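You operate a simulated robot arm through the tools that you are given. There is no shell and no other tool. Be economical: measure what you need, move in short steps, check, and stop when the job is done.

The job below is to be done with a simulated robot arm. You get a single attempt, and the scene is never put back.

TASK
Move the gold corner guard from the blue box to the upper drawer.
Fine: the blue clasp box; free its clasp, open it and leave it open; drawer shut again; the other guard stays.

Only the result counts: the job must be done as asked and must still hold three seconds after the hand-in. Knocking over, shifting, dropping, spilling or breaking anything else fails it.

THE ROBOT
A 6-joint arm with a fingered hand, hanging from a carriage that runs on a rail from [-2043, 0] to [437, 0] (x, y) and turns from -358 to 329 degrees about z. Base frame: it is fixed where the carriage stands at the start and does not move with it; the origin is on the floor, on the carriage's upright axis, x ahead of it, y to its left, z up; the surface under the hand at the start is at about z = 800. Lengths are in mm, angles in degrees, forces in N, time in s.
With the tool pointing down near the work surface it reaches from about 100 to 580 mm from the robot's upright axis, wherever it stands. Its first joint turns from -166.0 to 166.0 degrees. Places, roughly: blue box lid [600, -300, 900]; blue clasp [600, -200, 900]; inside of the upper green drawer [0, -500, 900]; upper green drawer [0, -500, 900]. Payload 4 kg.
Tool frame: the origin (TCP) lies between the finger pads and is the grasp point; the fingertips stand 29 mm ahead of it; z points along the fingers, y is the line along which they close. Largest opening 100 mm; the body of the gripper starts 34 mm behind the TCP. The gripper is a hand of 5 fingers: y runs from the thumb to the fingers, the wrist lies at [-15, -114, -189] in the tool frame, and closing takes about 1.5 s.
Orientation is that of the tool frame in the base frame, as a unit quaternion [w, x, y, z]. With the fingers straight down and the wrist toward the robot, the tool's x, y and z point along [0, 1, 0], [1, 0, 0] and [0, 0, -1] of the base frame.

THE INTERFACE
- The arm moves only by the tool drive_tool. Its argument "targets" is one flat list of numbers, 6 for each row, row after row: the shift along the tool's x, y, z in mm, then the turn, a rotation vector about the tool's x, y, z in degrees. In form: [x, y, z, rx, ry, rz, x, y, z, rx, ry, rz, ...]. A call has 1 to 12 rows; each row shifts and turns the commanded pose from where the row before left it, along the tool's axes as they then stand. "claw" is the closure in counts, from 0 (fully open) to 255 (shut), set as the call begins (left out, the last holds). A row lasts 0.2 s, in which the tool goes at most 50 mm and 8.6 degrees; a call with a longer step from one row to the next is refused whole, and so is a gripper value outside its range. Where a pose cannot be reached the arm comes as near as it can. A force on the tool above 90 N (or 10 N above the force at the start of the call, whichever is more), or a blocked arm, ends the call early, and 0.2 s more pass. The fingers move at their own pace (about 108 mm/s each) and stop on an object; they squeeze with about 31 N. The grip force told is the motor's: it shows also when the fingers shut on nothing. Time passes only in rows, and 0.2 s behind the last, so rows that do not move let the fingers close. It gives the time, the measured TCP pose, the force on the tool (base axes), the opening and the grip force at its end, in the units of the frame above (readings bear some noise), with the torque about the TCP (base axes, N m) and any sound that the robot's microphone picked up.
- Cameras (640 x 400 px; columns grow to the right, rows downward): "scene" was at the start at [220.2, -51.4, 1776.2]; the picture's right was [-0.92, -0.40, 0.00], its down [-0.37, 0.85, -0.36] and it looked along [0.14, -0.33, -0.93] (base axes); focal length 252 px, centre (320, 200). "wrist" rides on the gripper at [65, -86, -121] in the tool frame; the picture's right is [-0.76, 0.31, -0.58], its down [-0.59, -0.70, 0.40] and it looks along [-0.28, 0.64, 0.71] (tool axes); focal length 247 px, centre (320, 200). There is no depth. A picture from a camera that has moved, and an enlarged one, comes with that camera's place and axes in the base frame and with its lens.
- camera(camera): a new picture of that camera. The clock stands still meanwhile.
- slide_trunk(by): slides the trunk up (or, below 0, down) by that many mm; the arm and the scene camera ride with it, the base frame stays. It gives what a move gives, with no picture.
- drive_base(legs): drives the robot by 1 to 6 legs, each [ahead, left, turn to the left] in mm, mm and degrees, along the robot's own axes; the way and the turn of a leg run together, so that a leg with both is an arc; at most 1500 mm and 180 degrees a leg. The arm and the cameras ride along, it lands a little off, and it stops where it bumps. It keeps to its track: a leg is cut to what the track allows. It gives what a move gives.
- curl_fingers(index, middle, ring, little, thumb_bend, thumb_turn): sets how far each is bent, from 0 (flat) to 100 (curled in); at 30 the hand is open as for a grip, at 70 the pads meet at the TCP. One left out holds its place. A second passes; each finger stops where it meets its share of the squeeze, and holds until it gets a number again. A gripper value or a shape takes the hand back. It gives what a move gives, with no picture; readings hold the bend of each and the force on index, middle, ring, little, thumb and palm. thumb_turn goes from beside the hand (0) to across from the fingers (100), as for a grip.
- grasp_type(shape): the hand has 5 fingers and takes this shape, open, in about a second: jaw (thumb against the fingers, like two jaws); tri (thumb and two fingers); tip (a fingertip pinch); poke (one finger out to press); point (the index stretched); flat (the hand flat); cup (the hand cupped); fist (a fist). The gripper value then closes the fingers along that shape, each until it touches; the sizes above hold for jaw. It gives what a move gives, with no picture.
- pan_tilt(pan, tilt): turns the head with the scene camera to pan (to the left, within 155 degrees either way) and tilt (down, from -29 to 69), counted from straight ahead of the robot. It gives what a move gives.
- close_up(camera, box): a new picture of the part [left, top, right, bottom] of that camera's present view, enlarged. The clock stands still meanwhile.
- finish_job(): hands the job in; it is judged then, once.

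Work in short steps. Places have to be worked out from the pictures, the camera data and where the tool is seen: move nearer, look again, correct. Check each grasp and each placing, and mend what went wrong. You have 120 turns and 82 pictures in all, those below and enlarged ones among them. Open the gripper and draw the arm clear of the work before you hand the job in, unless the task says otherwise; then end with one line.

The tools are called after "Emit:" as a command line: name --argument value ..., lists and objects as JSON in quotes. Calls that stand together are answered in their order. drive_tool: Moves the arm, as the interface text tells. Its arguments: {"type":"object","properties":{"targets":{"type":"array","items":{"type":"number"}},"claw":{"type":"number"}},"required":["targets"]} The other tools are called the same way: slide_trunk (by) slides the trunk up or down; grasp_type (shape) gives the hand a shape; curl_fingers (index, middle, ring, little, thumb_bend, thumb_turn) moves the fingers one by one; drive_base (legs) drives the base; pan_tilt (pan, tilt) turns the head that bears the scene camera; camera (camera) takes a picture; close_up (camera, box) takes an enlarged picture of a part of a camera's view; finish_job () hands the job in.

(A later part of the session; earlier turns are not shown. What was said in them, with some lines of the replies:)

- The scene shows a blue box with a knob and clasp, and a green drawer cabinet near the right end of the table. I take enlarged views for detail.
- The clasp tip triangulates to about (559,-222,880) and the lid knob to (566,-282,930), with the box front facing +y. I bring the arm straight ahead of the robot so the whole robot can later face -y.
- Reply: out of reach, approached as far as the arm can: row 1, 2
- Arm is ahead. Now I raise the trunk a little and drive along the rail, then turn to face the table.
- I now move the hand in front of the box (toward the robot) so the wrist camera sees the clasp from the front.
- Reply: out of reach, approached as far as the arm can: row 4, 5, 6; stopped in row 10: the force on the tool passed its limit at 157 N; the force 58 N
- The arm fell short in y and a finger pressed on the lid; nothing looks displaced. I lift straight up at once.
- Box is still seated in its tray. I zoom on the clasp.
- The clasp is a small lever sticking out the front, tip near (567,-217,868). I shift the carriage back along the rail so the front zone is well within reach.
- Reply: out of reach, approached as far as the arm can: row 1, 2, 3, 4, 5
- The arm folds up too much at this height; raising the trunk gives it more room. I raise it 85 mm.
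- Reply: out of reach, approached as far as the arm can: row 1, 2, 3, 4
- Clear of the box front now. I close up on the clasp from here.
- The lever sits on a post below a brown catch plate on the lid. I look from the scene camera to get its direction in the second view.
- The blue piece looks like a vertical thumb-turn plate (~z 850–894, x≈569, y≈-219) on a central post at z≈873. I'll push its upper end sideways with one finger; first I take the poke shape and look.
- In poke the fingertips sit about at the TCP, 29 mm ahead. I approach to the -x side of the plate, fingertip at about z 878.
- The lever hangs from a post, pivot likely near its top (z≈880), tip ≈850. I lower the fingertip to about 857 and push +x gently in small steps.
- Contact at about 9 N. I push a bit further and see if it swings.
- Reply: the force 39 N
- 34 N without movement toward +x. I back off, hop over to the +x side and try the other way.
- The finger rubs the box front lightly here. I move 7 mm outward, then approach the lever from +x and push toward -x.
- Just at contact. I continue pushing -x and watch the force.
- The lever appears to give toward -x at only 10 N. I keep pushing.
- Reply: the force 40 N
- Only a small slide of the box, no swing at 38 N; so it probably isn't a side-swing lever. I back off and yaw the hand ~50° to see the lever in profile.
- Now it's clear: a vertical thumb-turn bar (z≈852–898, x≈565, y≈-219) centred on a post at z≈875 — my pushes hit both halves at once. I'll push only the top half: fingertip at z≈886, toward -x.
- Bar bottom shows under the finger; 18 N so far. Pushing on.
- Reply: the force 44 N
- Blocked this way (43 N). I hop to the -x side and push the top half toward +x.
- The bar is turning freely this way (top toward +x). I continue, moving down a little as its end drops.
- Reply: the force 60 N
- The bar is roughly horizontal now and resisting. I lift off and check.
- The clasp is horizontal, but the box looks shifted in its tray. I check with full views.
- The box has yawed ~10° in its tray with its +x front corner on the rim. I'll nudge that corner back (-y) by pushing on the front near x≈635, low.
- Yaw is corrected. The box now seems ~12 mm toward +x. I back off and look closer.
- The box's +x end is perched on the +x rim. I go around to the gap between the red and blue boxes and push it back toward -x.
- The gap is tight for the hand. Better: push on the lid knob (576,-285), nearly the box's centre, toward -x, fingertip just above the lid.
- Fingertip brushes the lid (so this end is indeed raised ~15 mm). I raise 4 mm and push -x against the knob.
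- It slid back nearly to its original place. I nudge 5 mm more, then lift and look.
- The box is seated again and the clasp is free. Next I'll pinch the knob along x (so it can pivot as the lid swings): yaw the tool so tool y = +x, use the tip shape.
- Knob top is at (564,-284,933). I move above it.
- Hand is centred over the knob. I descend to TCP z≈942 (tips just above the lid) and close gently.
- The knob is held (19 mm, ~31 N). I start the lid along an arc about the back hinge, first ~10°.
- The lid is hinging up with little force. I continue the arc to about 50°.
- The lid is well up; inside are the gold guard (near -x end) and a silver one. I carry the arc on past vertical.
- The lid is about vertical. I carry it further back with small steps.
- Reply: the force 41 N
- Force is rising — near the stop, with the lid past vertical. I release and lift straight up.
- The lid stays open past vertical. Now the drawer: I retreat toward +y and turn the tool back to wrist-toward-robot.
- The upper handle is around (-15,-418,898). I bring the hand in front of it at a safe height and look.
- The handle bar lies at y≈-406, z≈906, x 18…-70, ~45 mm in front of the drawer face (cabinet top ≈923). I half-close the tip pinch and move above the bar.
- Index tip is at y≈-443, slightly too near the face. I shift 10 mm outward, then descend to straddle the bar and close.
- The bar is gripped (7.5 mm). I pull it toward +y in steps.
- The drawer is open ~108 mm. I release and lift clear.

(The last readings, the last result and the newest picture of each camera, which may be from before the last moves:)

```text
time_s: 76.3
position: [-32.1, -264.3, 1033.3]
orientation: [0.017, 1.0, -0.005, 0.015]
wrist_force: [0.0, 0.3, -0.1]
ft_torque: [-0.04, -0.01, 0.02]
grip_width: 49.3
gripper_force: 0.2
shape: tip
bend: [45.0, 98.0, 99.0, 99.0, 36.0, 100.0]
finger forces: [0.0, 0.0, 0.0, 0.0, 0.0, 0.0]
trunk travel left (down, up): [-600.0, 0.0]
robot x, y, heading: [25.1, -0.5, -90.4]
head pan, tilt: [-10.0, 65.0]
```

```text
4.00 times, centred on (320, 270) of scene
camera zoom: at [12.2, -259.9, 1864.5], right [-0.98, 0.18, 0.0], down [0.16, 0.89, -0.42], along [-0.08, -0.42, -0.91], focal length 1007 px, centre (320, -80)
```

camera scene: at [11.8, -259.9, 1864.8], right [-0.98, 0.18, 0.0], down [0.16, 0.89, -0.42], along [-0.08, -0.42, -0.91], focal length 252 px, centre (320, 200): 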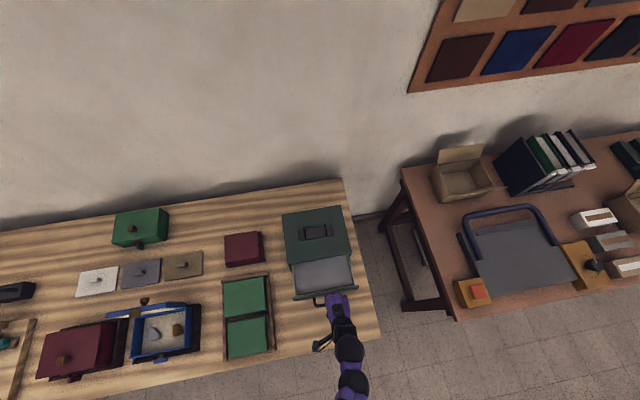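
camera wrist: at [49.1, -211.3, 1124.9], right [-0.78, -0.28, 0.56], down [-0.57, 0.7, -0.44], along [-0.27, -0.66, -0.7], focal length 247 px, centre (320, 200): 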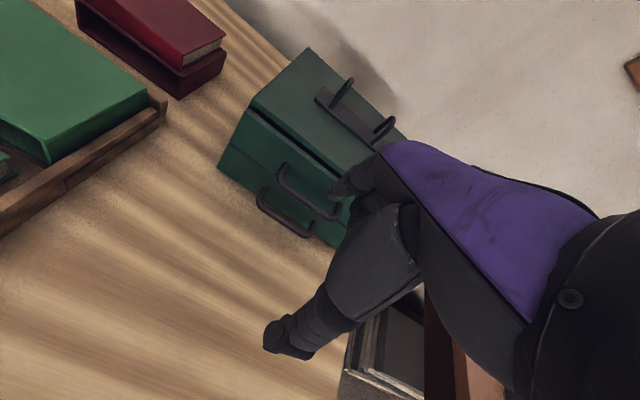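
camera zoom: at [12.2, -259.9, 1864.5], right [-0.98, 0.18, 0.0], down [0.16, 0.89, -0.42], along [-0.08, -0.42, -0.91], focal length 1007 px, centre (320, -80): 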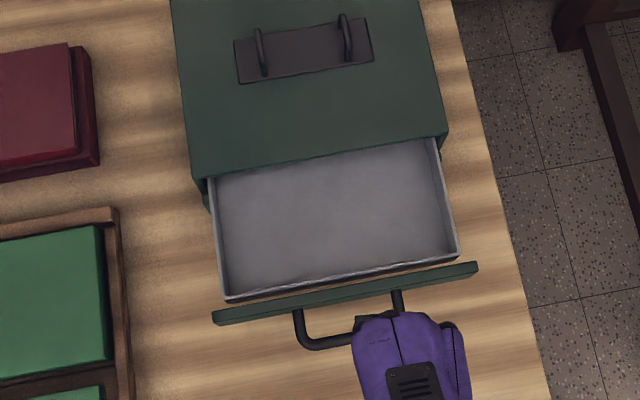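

The drawer is open and empty. Now back to the box: guard centre ≈ (519,-305), top z≈845. I drive the carriage back and move over the guard.

Emit:
drive_base --legs '[[0, 240, 0]]'

Emit:
drive_tool --targets '[44, 6, 0, 0, 0, 0, 44, 6, 0, 0, 0, 0, 44, 6, 0, 0, 0, 0, 44, 6, 0, 0, 0, 0, 44, 6, 0, 0, 0, 0, 44, 5, 0, 0, 0, 0, 44, 5, 0, 0, 0, 0, 0, 0, 0, 0, 0, 8, 0, 0, 0, 0, -5, 0, 0, 0, 0, 0, -5, 0]' --claw 110

Emit:
camera --camera "wrist"

```text
time_s: 78.1
position: [206.5, -263.6, 1033.5]
orientation: [0.017, 1.0, -0.005, 0.014]
wrist_force: [-0.1, -1.1, 0.3]
ft_torque: [0.01, -0.04, -0.02]
grip_width: 49.3
gripper_force: 0.1
shape: tip
bend: [45.0, 98.0, 99.0, 99.0, 36.0, 100.0]
finger forces: [0.0, 0.0, 0.0, 0.1, 0.1, 0.0]
trunk travel left (down, up): [-600.0, 0.0]
robot x, y, heading: [261.2, -0.3, -90.3]
head pan, tilt: [-10.0, 65.0]
```

```text
time_s: 80.3
position: [513.3, -306.6, 1042.9]
orientation: [0.009, 0.994, -0.078, -0.072]
wrist_force: [0.0, 0.0, -0.4]
ft_torque: [-0.04, 0.01, 0.01]
grip_width: 56.7
gripper_force: 0.1
shape: tip
bend: [45.0, 98.0, 99.0, 99.0, 30.0, 100.0]
finger forces: [0.0, 0.0, 0.1, 0.1, 0.0, 0.1]
trunk travel left (down, up): [-600.0, 0.0]
robot x, y, heading: [265.3, 0.1, -90.1]
head pan, tilt: [-10.0, 65.0]
```

```text
18 pictures are left
camera wrist: at [608.6, -231.5, 1150.6], right [-0.7, -0.18, 0.69], down [-0.53, 0.78, -0.33], along [-0.48, -0.59, -0.65], focal length 247 px, centre (320, 200)
```

wrist: 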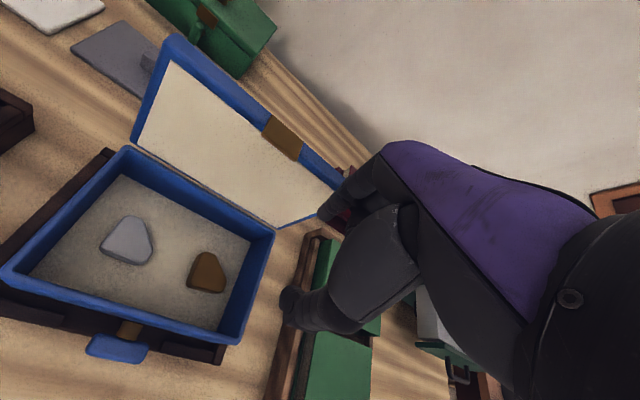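

I zoom on the guard to judge the best pinch direction.

Emit:
close_up --camera "wrist" --box '[90, 190, 270, 310]'

```text
3.33 times, centred on (180, 250) of wrist
camera zoom: at [608.6, -231.5, 1150.6], right [-0.7, -0.18, 0.69], down [-0.53, 0.78, -0.33], along [-0.48, -0.59, -0.65], focal length 823 px, centre (787, 33)
```

zoom: 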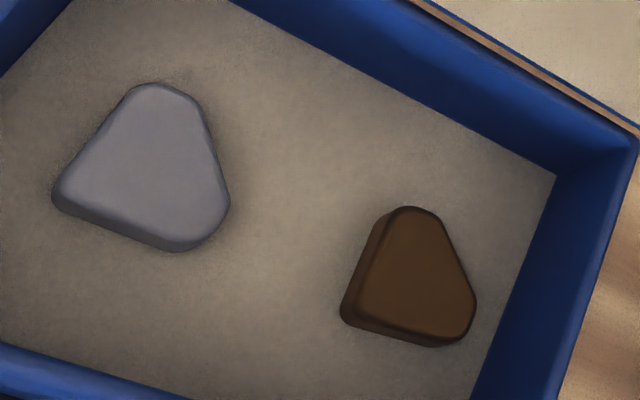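

The gold guard is a rounded triangle with a flat apex to -y at x≈525 and a flat front at y≈-292; top z≈855. I'll pinch along y at x≈525: align yaw, and descend partway.

Emit:
drive_tool --targets '[0, 0, 0, 0, 0, -8, 12, -2, -2, 0, 0, -4, 6.8, 0, 39.4, 0, 0, 0, 6.8, 0, 39.4, 0, 0, 0, 6, 0, 35, 0, 0, 0]'

Emit:
camera --camera "wrist"

```text
time_s: 81.5
position: [529.4, -304.8, 928.7]
orientation: [0.001, 0.997, 0.028, -0.072]
wrist_force: [-0.9, 0.1, -0.1]
ft_torque: [0.05, -0.02, -0.01]
grip_width: 56.5
gripper_force: 0.0
shape: tip
bend: [45.0, 98.0, 99.0, 99.0, 30.0, 100.0]
finger forces: [0.1, 0.1, 0.0, 0.1, 0.0, 0.0]
trunk travel left (down, up): [-600.0, 0.0]
robot x, y, heading: [266.9, 3.1, -90.2]
head pan, tilt: [-10.0, 65.0]
```

```text
16 pictures are left
camera wrist: at [606.2, -215.3, 1038.0], right [-0.65, -0.34, 0.68], down [-0.68, 0.67, -0.31], along [-0.35, -0.66, -0.67], focal length 247 px, centre (320, 200)
```

wrist: 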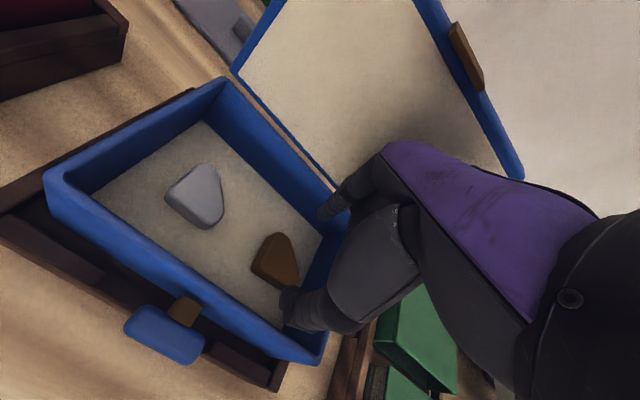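

Index (≈-343) and thumb (≈-271) straddle the guard at x≈523. I descend in small steps toward TCP z≈873.

Emit:
drive_tool --targets '[3.4, 0, 19.7, 0, 0, 0, 3.4, 0, 19.7, 0, 0, 0, 1.4, 0, 8, 0, 0, 0, 1, 0, 5, 0, 0, 0]'

```text
time_s: 82.5
position: [531.5, -306.0, 874.0]
orientation: [0.002, 0.997, 0.026, -0.073]
wrist_force: [0.4, -3.5, 0.3]
ft_torque: [0.14, -0.01, 0.0]
grip_width: 56.4
gripper_force: 0.1
shape: tip
bend: [45.0, 98.0, 99.0, 99.0, 33.0, 100.0]
finger forces: [0.1, 0.1, 0.0, 0.0, 3.2, 0.0]
trunk travel left (down, up): [-600.0, 0.0]
robot x, y, heading: [263.1, -0.3, -90.1]
head pan, tilt: [-10.0, 65.0]
```

Light thumb contact with the front wall only. I go 3 mm lower and close.

Emit:
drive_tool --targets '[0.5, 2, 3, 0, 0, 0, 0, 0, 0, 0, 0, 0, 0, 0, 0, 0, 0, 0, 0, 0, 0, 0, 0, 0, 0, 0, 0, 0, 0, 0, 0, 0, 0, 0, 0, 0, 0, 0, 0, 0, 0, 0, 0, 0, 0, 0, 0, 0]' --claw 255

Emit:
camera --camera "wrist"

```text
time_s: 84.3
position: [533.4, -307.9, 872.7]
orientation: [0.002, 0.997, 0.026, -0.071]
wrist_force: [5.0, 10.6, 38.7]
ft_torque: [1.76, 0.08, -0.24]
grip_width: 33.9
gripper_force: 31.1
shape: tip
bend: [64.0, 100.0, 100.0, 100.0, 30.0, 100.0]
finger forces: [26.1, 0.0, 0.0, 0.0, 64.3, 0.0]
trunk travel left (down, up): [-600.0, 0.0]
robot x, y, heading: [266.7, 0.8, -90.3]
head pan, tilt: [-10.0, 65.0]
```

```text
15 pictures are left
camera wrist: at [610.9, -216.7, 983.1], right [-0.65, -0.34, 0.68], down [-0.68, 0.67, -0.31], along [-0.35, -0.66, -0.67], focal length 247 px, centre (320, 200)
```

wrist: 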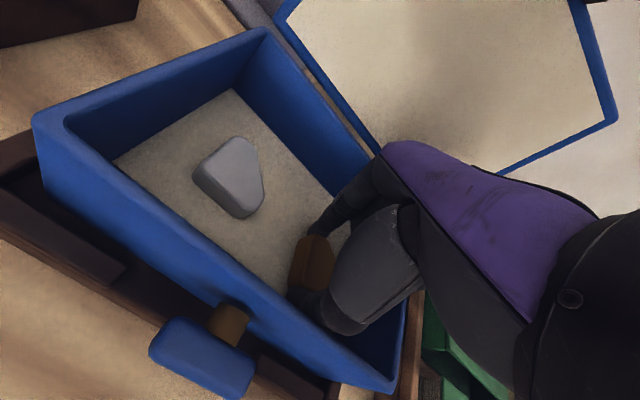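

The guard is clamped (34 mm). I lift it straight up gently and check the grip.

Emit:
drive_tool --targets '[-1, 0, -6, 0, 0, 0, -1.7, 0, -10, 0, 0, 0, -3.4, 0, -19.7, 0, 0, 0, -5, 0, -29.5, 0, 0, 0]'

Emit:
camera --camera "wrist"

```text
time_s: 85.3
position: [528.7, -308.4, 936.8]
orientation: [0.001, 0.997, 0.029, -0.072]
wrist_force: [0.2, 0.4, -0.5]
ft_torque: [-0.02, -0.01, 0.03]
grip_width: 34.5
gripper_force: 31.3
shape: tip
bend: [63.0, 100.0, 100.0, 100.0, 31.0, 100.0]
finger forces: [28.9, 0.0, 0.0, 0.1, 28.9, 0.0]
trunk travel left (down, up): [-600.0, 0.0]
robot x, y, heading: [262.7, -0.9, -90.3]
head pan, tilt: [-10.0, 65.0]
```

```text
14 pictures are left
camera wrist: at [607.0, -217.1, 1047.4], right [-0.65, -0.34, 0.68], down [-0.68, 0.67, -0.31], along [-0.35, -0.66, -0.67], focal length 247 px, centre (320, 200)
```

wrist: 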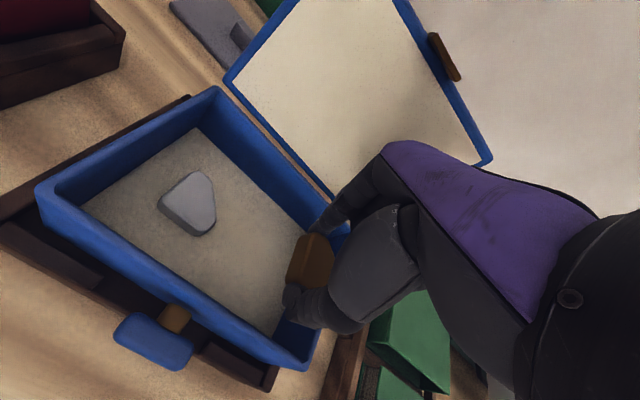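

Guard is firmly held and the silver one stays. I raise it and drive back to the drawer.

Emit:
drive_tool --targets '[-6, 0, -35, 0, 0, 0, -6, 0, -35, 0, 0, 0, -5, -10, -28, 0, 0, 0, 0, -20, 0, 0, 0, 0]'

Emit:
drive_base --legs '[[0, -240, 0]]'

```text
time_s: 86.3
position: [525.1, -277.2, 1037.4]
orientation: [0.001, 0.997, 0.028, -0.073]
wrist_force: [-0.5, -0.9, -0.2]
ft_torque: [-0.01, 0.01, -0.02]
grip_width: 34.7
gripper_force: 31.0
shape: tip
bend: [63.0, 100.0, 100.0, 100.0, 31.0, 100.0]
finger forces: [28.9, 0.0, 0.0, 0.1, 28.8, 0.1]
trunk travel left (down, up): [-600.0, 0.0]
robot x, y, heading: [268.0, -1.2, -90.3]
head pan, tilt: [-10.0, 65.0]
```

```text
time_s: 88.1
position: [287.4, -277.7, 1036.9]
orientation: [0.001, 0.997, 0.027, -0.072]
wrist_force: [-0.6, -0.2, 0.1]
ft_torque: [-0.01, -0.01, 0.05]
grip_width: 34.4
gripper_force: 30.9
shape: tip
bend: [63.0, 100.0, 100.0, 100.0, 31.0, 100.0]
finger forces: [28.8, 0.1, 0.0, 0.0, 28.9, 0.0]
trunk travel left (down, up): [-600.0, 0.0]
robot x, y, heading: [25.5, 0.8, -90.2]
head pan, tilt: [-10.0, 65.0]
```

I level the tool and move over toward the drawer.

Emit:
drive_tool --targets '[0, 0, 0, 0, 8.2, 0, 0, 0, 0, 0, 0, 3.2, -40, 0, 0, 0, 0, 0, -40, 0, 0, 0, 0, 0, -40, 0, 0, 0, 0, 0, -40, 0, 0, 0, 0, 0, -40, 0, 0, 0, 0, 0, -40, 0, 0, 0, 0, 0, -40, 0, 0, 0, 0, 0, -37, 0, 0, 0, 0, 0, 0, 40, 0, 0, 0, 0, 0, 40, 0, 0, 0, 0]'

Emit:
camera --camera "wrist"

```text
time_s: 90.7
position: [-31.7, -355.7, 1037.0]
orientation: [0.0, 1.0, 0.0, 0.0]
wrist_force: [0.3, 0.8, -0.9]
ft_torque: [-0.08, 0.04, -0.02]
grip_width: 34.4
gripper_force: 30.8
shape: tip
bend: [63.0, 100.0, 100.0, 100.0, 31.0, 100.0]
finger forces: [28.3, 0.0, 0.0, 0.0, 28.3, 0.0]
trunk travel left (down, up): [-600.0, 0.0]
robot x, y, heading: [26.4, 1.3, -90.3]
head pan, tilt: [-10.0, 65.0]
```

```text
13 pictures are left
camera wrist: at [34.2, -270.8, 1157.8], right [-0.76, -0.31, 0.58], down [-0.59, 0.7, -0.4], along [-0.28, -0.64, -0.71], focal length 247 px, centre (320, 200)
```

wrist: 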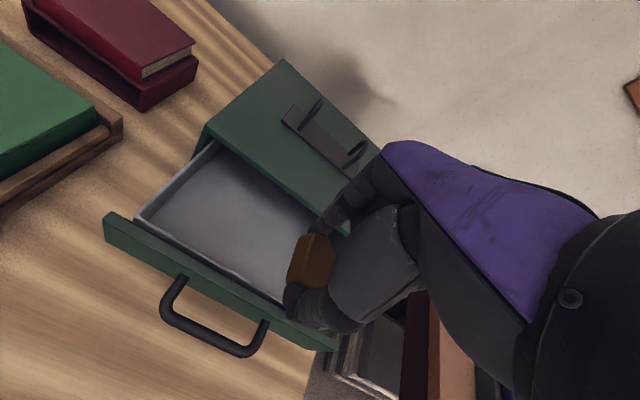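

The guard is over the open drawer. I go to y≈-398 and descend to just above the floor.

Emit:
drive_tool --targets '[0, 42, 0, 0, 0, 0, 0, 0, 40, 0, 0, 0, 0, 0, 40, 0, 0, 0, 0, 0, 20, 0, 0, 0]'

Emit:
close_up --camera "wrist" --box '[140, 120, 400, 360]'

```text
time_s: 91.7
position: [-31.6, -398.9, 936.5]
orientation: [-0.001, 1.0, -0.001, -0.001]
wrist_force: [-0.1, 0.5, 0.1]
ft_torque: [-0.01, 0.0, 0.02]
grip_width: 34.2
gripper_force: 30.4
shape: tip
bend: [63.0, 100.0, 100.0, 100.0, 31.0, 100.0]
finger forces: [28.3, 0.0, 0.0, 0.1, 28.4, 0.0]
trunk travel left (down, up): [-600.0, 0.0]
robot x, y, heading: [21.7, 0.4, -90.3]
head pan, tilt: [-10.0, 65.0]
```

```text
1.67 times, centred on (270, 240) of wrist
camera zoom: at [34.6, -313.5, 1058.2], right [-0.76, -0.31, 0.58], down [-0.59, 0.7, -0.4], along [-0.28, -0.64, -0.71], focal length 412 px, centre (403, 133)
```

zoom: 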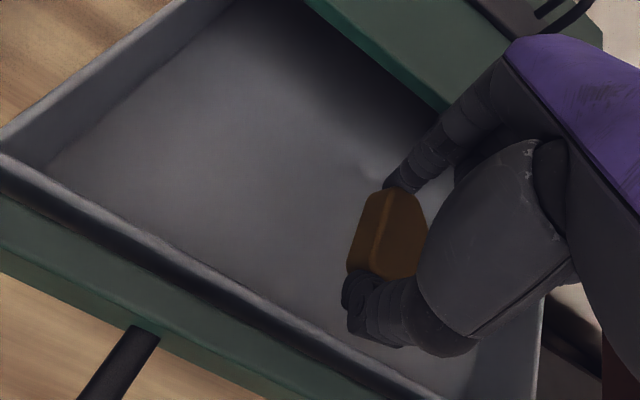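

Guard is inside the drawer outline. I lower in small steps watching for floor contact.

Emit:
drive_tool --targets '[0, 0, 8, 0, 0, 0, 0, 0, 8, 0, 0, 0, 0, 0, 6, 0, 0, 0, 0, 0, 4, 0, 0, 0]'

```text
time_s: 92.7
position: [-31.5, -399.4, 911.8]
orientation: [-0.001, 1.0, 0.0, -0.001]
wrist_force: [-0.4, -0.6, 0.5]
ft_torque: [0.07, -0.02, -0.01]
grip_width: 34.4
gripper_force: 31.0
shape: tip
bend: [63.0, 100.0, 100.0, 100.0, 31.0, 100.0]
finger forces: [28.7, 0.0, 0.1, 0.0, 29.7, 0.0]
trunk travel left (down, up): [-600.0, 0.0]
robot x, y, heading: [24.6, 0.2, -90.5]
head pan, tilt: [-10.0, 65.0]
```

Emit:
drive_tool --targets '[0, 0, 4, 0, 0, 0, 0, 0, 3, 0, 0, 0]'

```text
time_s: 93.3
position: [-31.1, -402.4, 905.3]
orientation: [0.002, 1.0, 0.0, -0.001]
wrist_force: [2.0, 0.4, 16.8]
ft_torque: [0.77, 0.03, -0.08]
grip_width: 34.5
gripper_force: 30.8
shape: tip
bend: [63.0, 100.0, 100.0, 100.0, 30.0, 100.0]
finger forces: [28.4, 0.0, 0.1, 0.0, 45.1, 0.1]
trunk travel left (down, up): [-600.0, 0.0]
robot x, y, heading: [23.0, -0.2, -90.3]
head pan, tilt: [-10.0, 65.0]
```

Floor contact (17 N). I ease up 2 mm, open moderately, and lift out.

Emit:
drive_tool --targets '[0, 0, -2, 0, 0, 0, 0, 0, 0, 0, 0, 0, 0, 0, 0, 0, 0, 0, 0, 0, 0, 0, 0, 0, 0, 0, -10, 0, 0, 0, 0, 0, -20, 0, 0, 0, 0, 0, -35, 0, 0, 0, 0, -10, -35, 0, 0, 0, 0, -30, 0, 0, 0, 0]' --claw 125

Emit:
camera --camera "wrist"

```text
time_s: 95.3
position: [-30.3, -358.4, 1006.7]
orientation: [0.0, 1.0, -0.001, -0.001]
wrist_force: [0.3, -0.9, 0.6]
ft_torque: [0.06, 0.01, 0.04]
grip_width: 50.7
gripper_force: 0.1
shape: tip
bend: [45.0, 98.0, 99.0, 99.0, 34.0, 100.0]
finger forces: [0.0, 0.1, 0.0, 0.0, 0.1, 0.0]
trunk travel left (down, up): [-600.0, 0.0]
robot x, y, heading: [25.1, 0.9, -90.2]
head pan, tilt: [-10.0, 65.0]
```

```text
11 pictures are left
camera wrist: at [34.2, -272.4, 1127.5], right [-0.76, -0.31, 0.58], down [-0.59, 0.7, -0.4], along [-0.28, -0.64, -0.71], focal length 247 px, centre (320, 200)
```

wrist: 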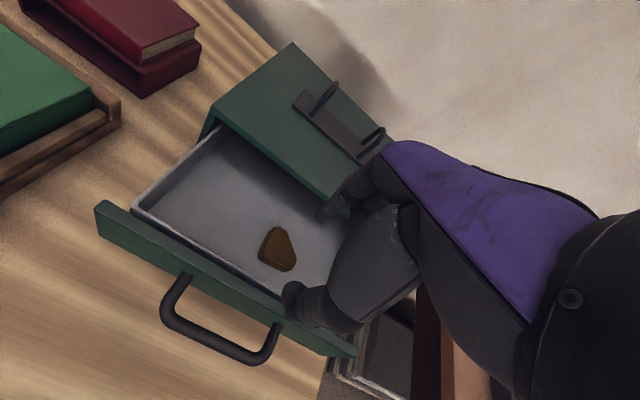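

The guard lies in the drawer. I re-grip the handle at its known pulled-out place and push the drawer shut.

Emit:
drive_tool --targets '[0, -35, 0, 0, 0, 0, 0, -34, 0, 0, 0, 0, 0, 0, 35, 0, 0, 0, 0, 0, 33, 0, 0, 0, 0, 0, 20, 0, 0, 0]' --claw 128

Emit:
drive_tool --targets '[0, 0, 0, 0, 0, 0, 0, 0, 0, 0, 0, 0, 0, 0, 0, 0, 0, 0, 0, 0, 0, 0, 0, 0, 0, 0, 0, 0, 0, 0]' --claw 255

```text
time_s: 96.5
position: [-31.0, -293.6, 920.1]
orientation: [0.005, 1.0, 0.002, -0.003]
wrist_force: [5.0, 0.5, 33.2]
ft_torque: [-3.3, -0.06, 0.43]
grip_width: 75.0
gripper_force: 0.0
shape: tip
bend: [5.0, 98.0, 99.0, 99.0, 36.0, 100.0]
finger forces: [35.7, 0.1, 0.1, 0.0, 0.0, 0.0]
trunk travel left (down, up): [-600.0, 0.0]
robot x, y, heading: [25.8, 2.8, -90.5]
head pan, tilt: [-10.0, 65.0]
```

```text
time_s: 97.7
position: [-30.8, -294.5, 922.7]
orientation: [0.003, 1.0, 0.0, -0.001]
wrist_force: [3.3, -0.3, 32.1]
ft_torque: [-3.2, -0.05, 0.43]
grip_width: 43.2
gripper_force: 31.3
shape: tip
bend: [5.0, 100.0, 100.0, 100.0, 79.0, 100.0]
finger forces: [34.4, 0.1, 0.1, 0.1, 0.0, 0.0]
trunk travel left (down, up): [-600.0, 0.0]
robot x, y, heading: [24.1, -0.7, -90.3]
head pan, tilt: [-10.0, 65.0]
```

The index landed on the drawer-front edge. I lift off, go in front of the handle with closed fingers, and simply push the bar.

Emit:
drive_tool --targets '[0, 0, -20, 0, 0, 0, 0, 0, -30, 0, 0, 0, 0, -30, 0, 0, 0, 0, 0, -30, 0, 0, 0, 0, 0, 0, 25, 0, 0, 0, 0, 0, 27, 0, 0, 0]' --claw 255

Emit:
camera --camera "wrist"

```text
time_s: 99.1
position: [-31.6, -229.7, 916.5]
orientation: [-0.001, 1.0, 0.0, -0.001]
wrist_force: [-0.5, 0.0, -0.2]
ft_torque: [0.02, 0.02, 0.02]
grip_width: 18.2
gripper_force: 31.0
shape: tip
bend: [43.0, 100.0, 100.0, 100.0, 78.0, 100.0]
finger forces: [0.1, 0.0, 0.0, 0.0, 0.1, 0.0]
trunk travel left (down, up): [-600.0, 0.0]
robot x, y, heading: [26.6, 1.9, -90.6]
head pan, tilt: [-10.0, 65.0]
```

```text
10 pictures are left
camera wrist: at [34.4, -144.1, 1036.4], right [-0.76, -0.31, 0.58], down [-0.59, 0.7, -0.4], along [-0.28, -0.64, -0.71], focal length 247 px, centre (320, 200)
```

wrist: 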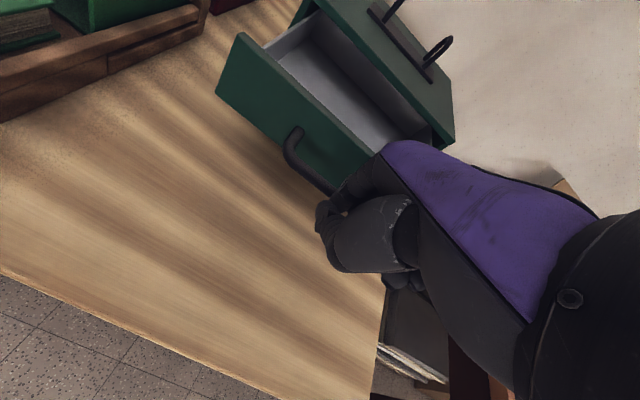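

Clear in front of the handle. I push toward -y steadily.

Emit:
drive_tool --targets '[0, 15, 0, 0, 0, 0, 0, 12, 0, 0, 0, 0, 0, 12, 0, 0, 0, 0, 0, 12, 0, 0, 0, 0, 0, 12, 0, 0, 0, 0, 0, 12, 0, 0, 0, 0, 0, 12, 0, 0, 0, 0, 0, 12, 0, 0, 0, 0, 0, 12, 0, 0, 0, 0, 0, 12, 0, 0, 0, 0]'

Emit:
camera --camera "scene"

```text
time_s: 101.3
position: [-29.9, -353.4, 915.7]
orientation: [0.0, 1.0, 0.001, -0.001]
wrist_force: [-0.8, 1.1, 1.0]
ft_torque: [0.03, 0.01, 0.02]
grip_width: 17.6
gripper_force: 31.1
shape: tip
bend: [44.0, 100.0, 100.0, 100.0, 78.0, 100.0]
finger forces: [0.1, 0.0, 0.0, 0.0, 0.0, 0.0]
trunk travel left (down, up): [-600.0, 0.0]
robot x, y, heading: [21.7, 1.6, -90.3]
head pan, tilt: [-10.0, 65.0]
```

```text
9 pictures are left
camera scene: at [11.2, -259.8, 1864.5], right [-0.98, 0.18, 0.0], down [0.16, 0.89, -0.42], along [-0.08, -0.42, -0.91], focal length 252 px, centre (320, 200)
```

scene: 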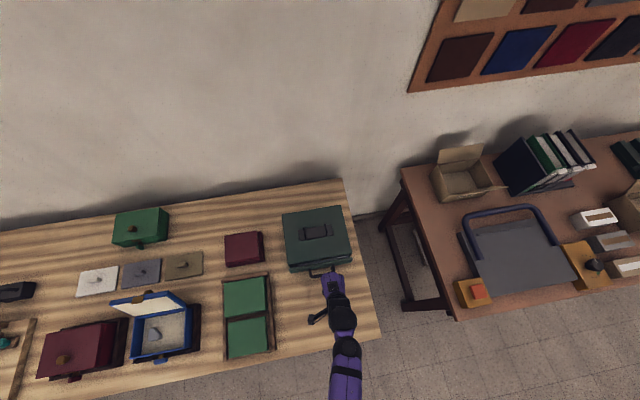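

Nearly shut. I keep pushing until it meets resistance.

Emit:
drive_tool --targets '[0, 8, 0, 0, 0, 0, 0, 6, 0, 0, 0, 0, 0, 5, 0, 0, 0, 0, 0, 4, 0, 0, 0, 0]'

Emit:
close_up --camera "scene" --box '[270, 190, 370, 290]'

```text
time_s: 102.3
position: [-31.7, -372.7, 914.3]
orientation: [-0.002, 1.0, 0.0, 0.001]
wrist_force: [1.4, 7.7, -0.7]
ft_torque: [0.1, -0.05, 0.06]
grip_width: 14.4
gripper_force: 31.1
shape: tip
bend: [50.0, 100.0, 100.0, 100.0, 77.0, 99.0]
finger forces: [10.7, 0.0, 0.0, 0.1, 0.0, 0.0]
trunk travel left (down, up): [-600.0, 0.0]
robot x, y, heading: [26.6, -4.0, -90.3]
head pan, tilt: [-10.0, 65.0]
```

```text
4.00 times, centred on (320, 240) of scene
camera zoom: at [11.2, -259.4, 1864.2], right [-0.98, 0.18, 0.0], down [0.16, 0.89, -0.42], along [-0.08, -0.41, -0.91], focal length 1007 px, centre (320, 40)
```

zoom: 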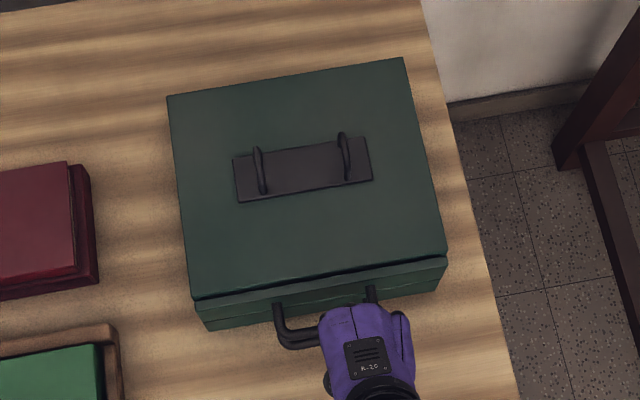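

It looks shut as at the start; a final small press confirms, then I back away and up.

Emit:
drive_tool --targets '[0, 4, 0, 0, 0, 0, 0, 4, 0, 0, 0, 0, 0, 4, 0, 0, 0, 0]'

Emit:
drive_tool --targets '[0, -15, 0, 0, 0, 0, 0, -40, 0, 0, 0, 0, 0, -40, -20, 0, 0, 0, 0, -10, -40, 0, 0, 0, 0, 0, -30, 0, 0, 0]' --claw 0

Emit:
camera --camera "scene"

Emit:
camera --camera "wrist"

```text
time_s: 103.1
position: [-32.3, -381.9, 915.2]
orientation: [-0.004, 1.0, 0.0, -0.001]
wrist_force: [-1.2, 35.5, 31.7]
ft_torque: [-0.24, -0.22, 0.26]
grip_width: 13.7
gripper_force: 30.3
shape: tip
bend: [76.0, 100.0, 100.0, 100.0, 78.0, 97.0]
finger forces: [11.3, 0.1, 0.2, 0.0, 45.3, 0.1]
trunk travel left (down, up): [-600.0, 0.0]
robot x, y, heading: [20.7, 0.8, -90.1]
head pan, tilt: [-10.0, 65.0]
```

```text
time_s: 104.3
position: [-31.3, -282.6, 1005.4]
orientation: [0.001, 1.0, 0.001, 0.0]
wrist_force: [-1.1, 0.2, 0.1]
ft_torque: [-0.01, 0.03, -0.01]
grip_width: 100.1
gripper_force: 0.0
shape: tip
bend: [30.0, 98.0, 99.0, 99.0, 30.0, 98.0]
finger forces: [0.0, 0.0, 0.0, 0.0, 0.0, 0.0]
trunk travel left (down, up): [-600.0, 0.0]
robot x, y, heading: [28.0, -5.5, -90.3]
head pan, tilt: [-10.0, 65.0]
```

```text
7 pictures are left
camera scene: at [11.2, -259.8, 1864.5], right [-0.98, 0.18, 0.0], down [0.16, 0.89, -0.42], along [-0.08, -0.42, -0.91], focal length 252 px, centre (320, 200)
```

scene: 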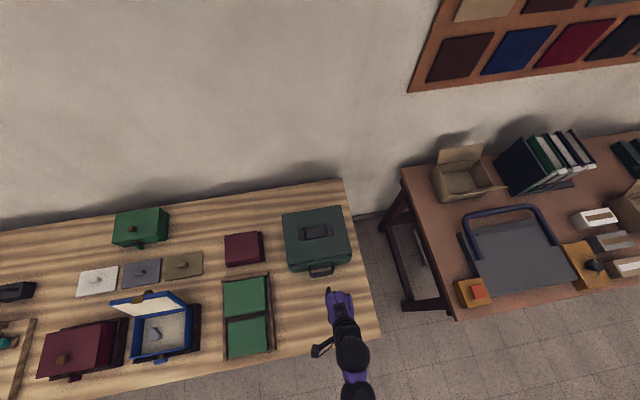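

```text
6 pictures are left
camera wrist: at [34.5, -196.7, 1127.0], right [-0.76, -0.31, 0.58], down [-0.59, 0.7, -0.4], along [-0.28, -0.64, -0.71], focal length 247 px, centre (320, 200)
```

wrist: 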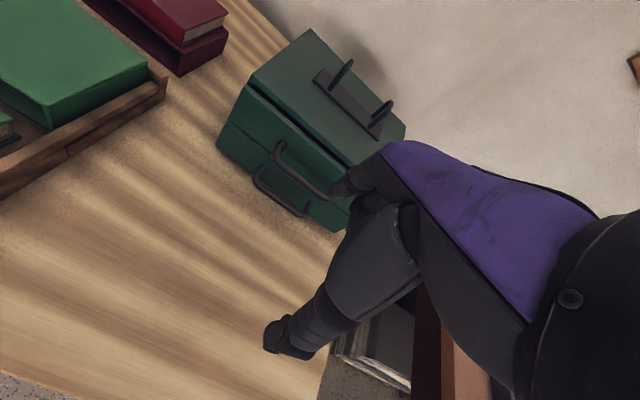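

The drawer is shut like at the start. One last close-up of the blue box to confirm it is open and settled.

Emit:
close_up --camera "scene" --box '[30, 280, 210, 390]'

Emit:
close_up --camera "wrist" --box '[200, 20, 420, 240]'

```text
3.56 times, centred on (120, 335) of scene
camera zoom: at [11.2, -259.8, 1864.5], right [-0.98, 0.18, 0.0], down [0.16, 0.89, -0.42], along [-0.08, -0.42, -0.91], focal length 895 px, centre (1031, -280)
```

zoom: 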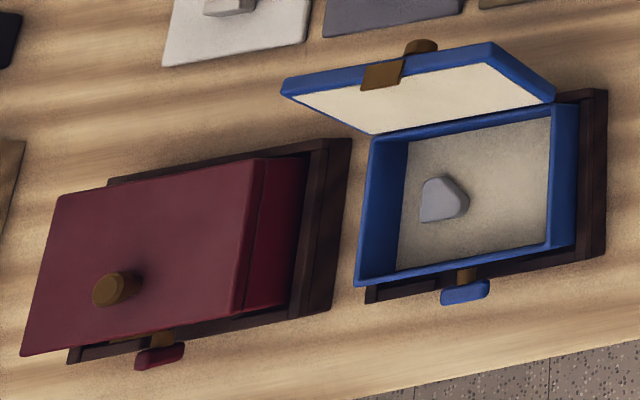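

```text
1.82 times, centred on (310, 130) of wrist
camera zoom: at [34.5, -196.7, 1127.0], right [-0.76, -0.31, 0.58], down [-0.59, 0.7, -0.4], along [-0.28, -0.64, -0.71], focal length 449 px, centre (338, 327)
```

zoom: 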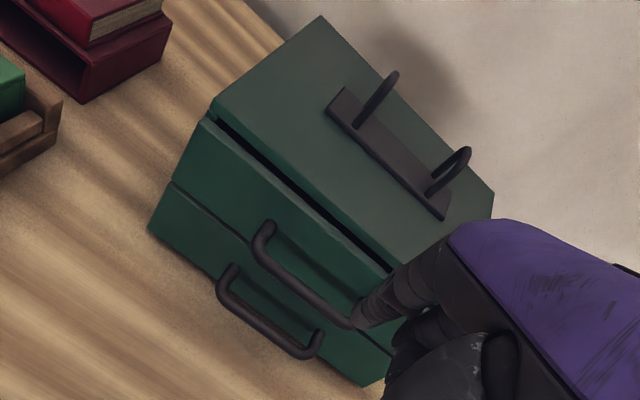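

Everything checks out: the blue box is open in its tray with the silver guard still inside. The drawer is shut and the hand is open and clear, so I hand in.

Emit:
finish_job

```text
The job is handed in.
```

The gold corner guard is in the upper green drawer, and the drawer is shut. The blue box's clasp is free, its lid is open, and the silver guard is still inside. While I was freeing the clasp, the blue box slid out of place in its tray; I pushed it back to almost exactly where it started.
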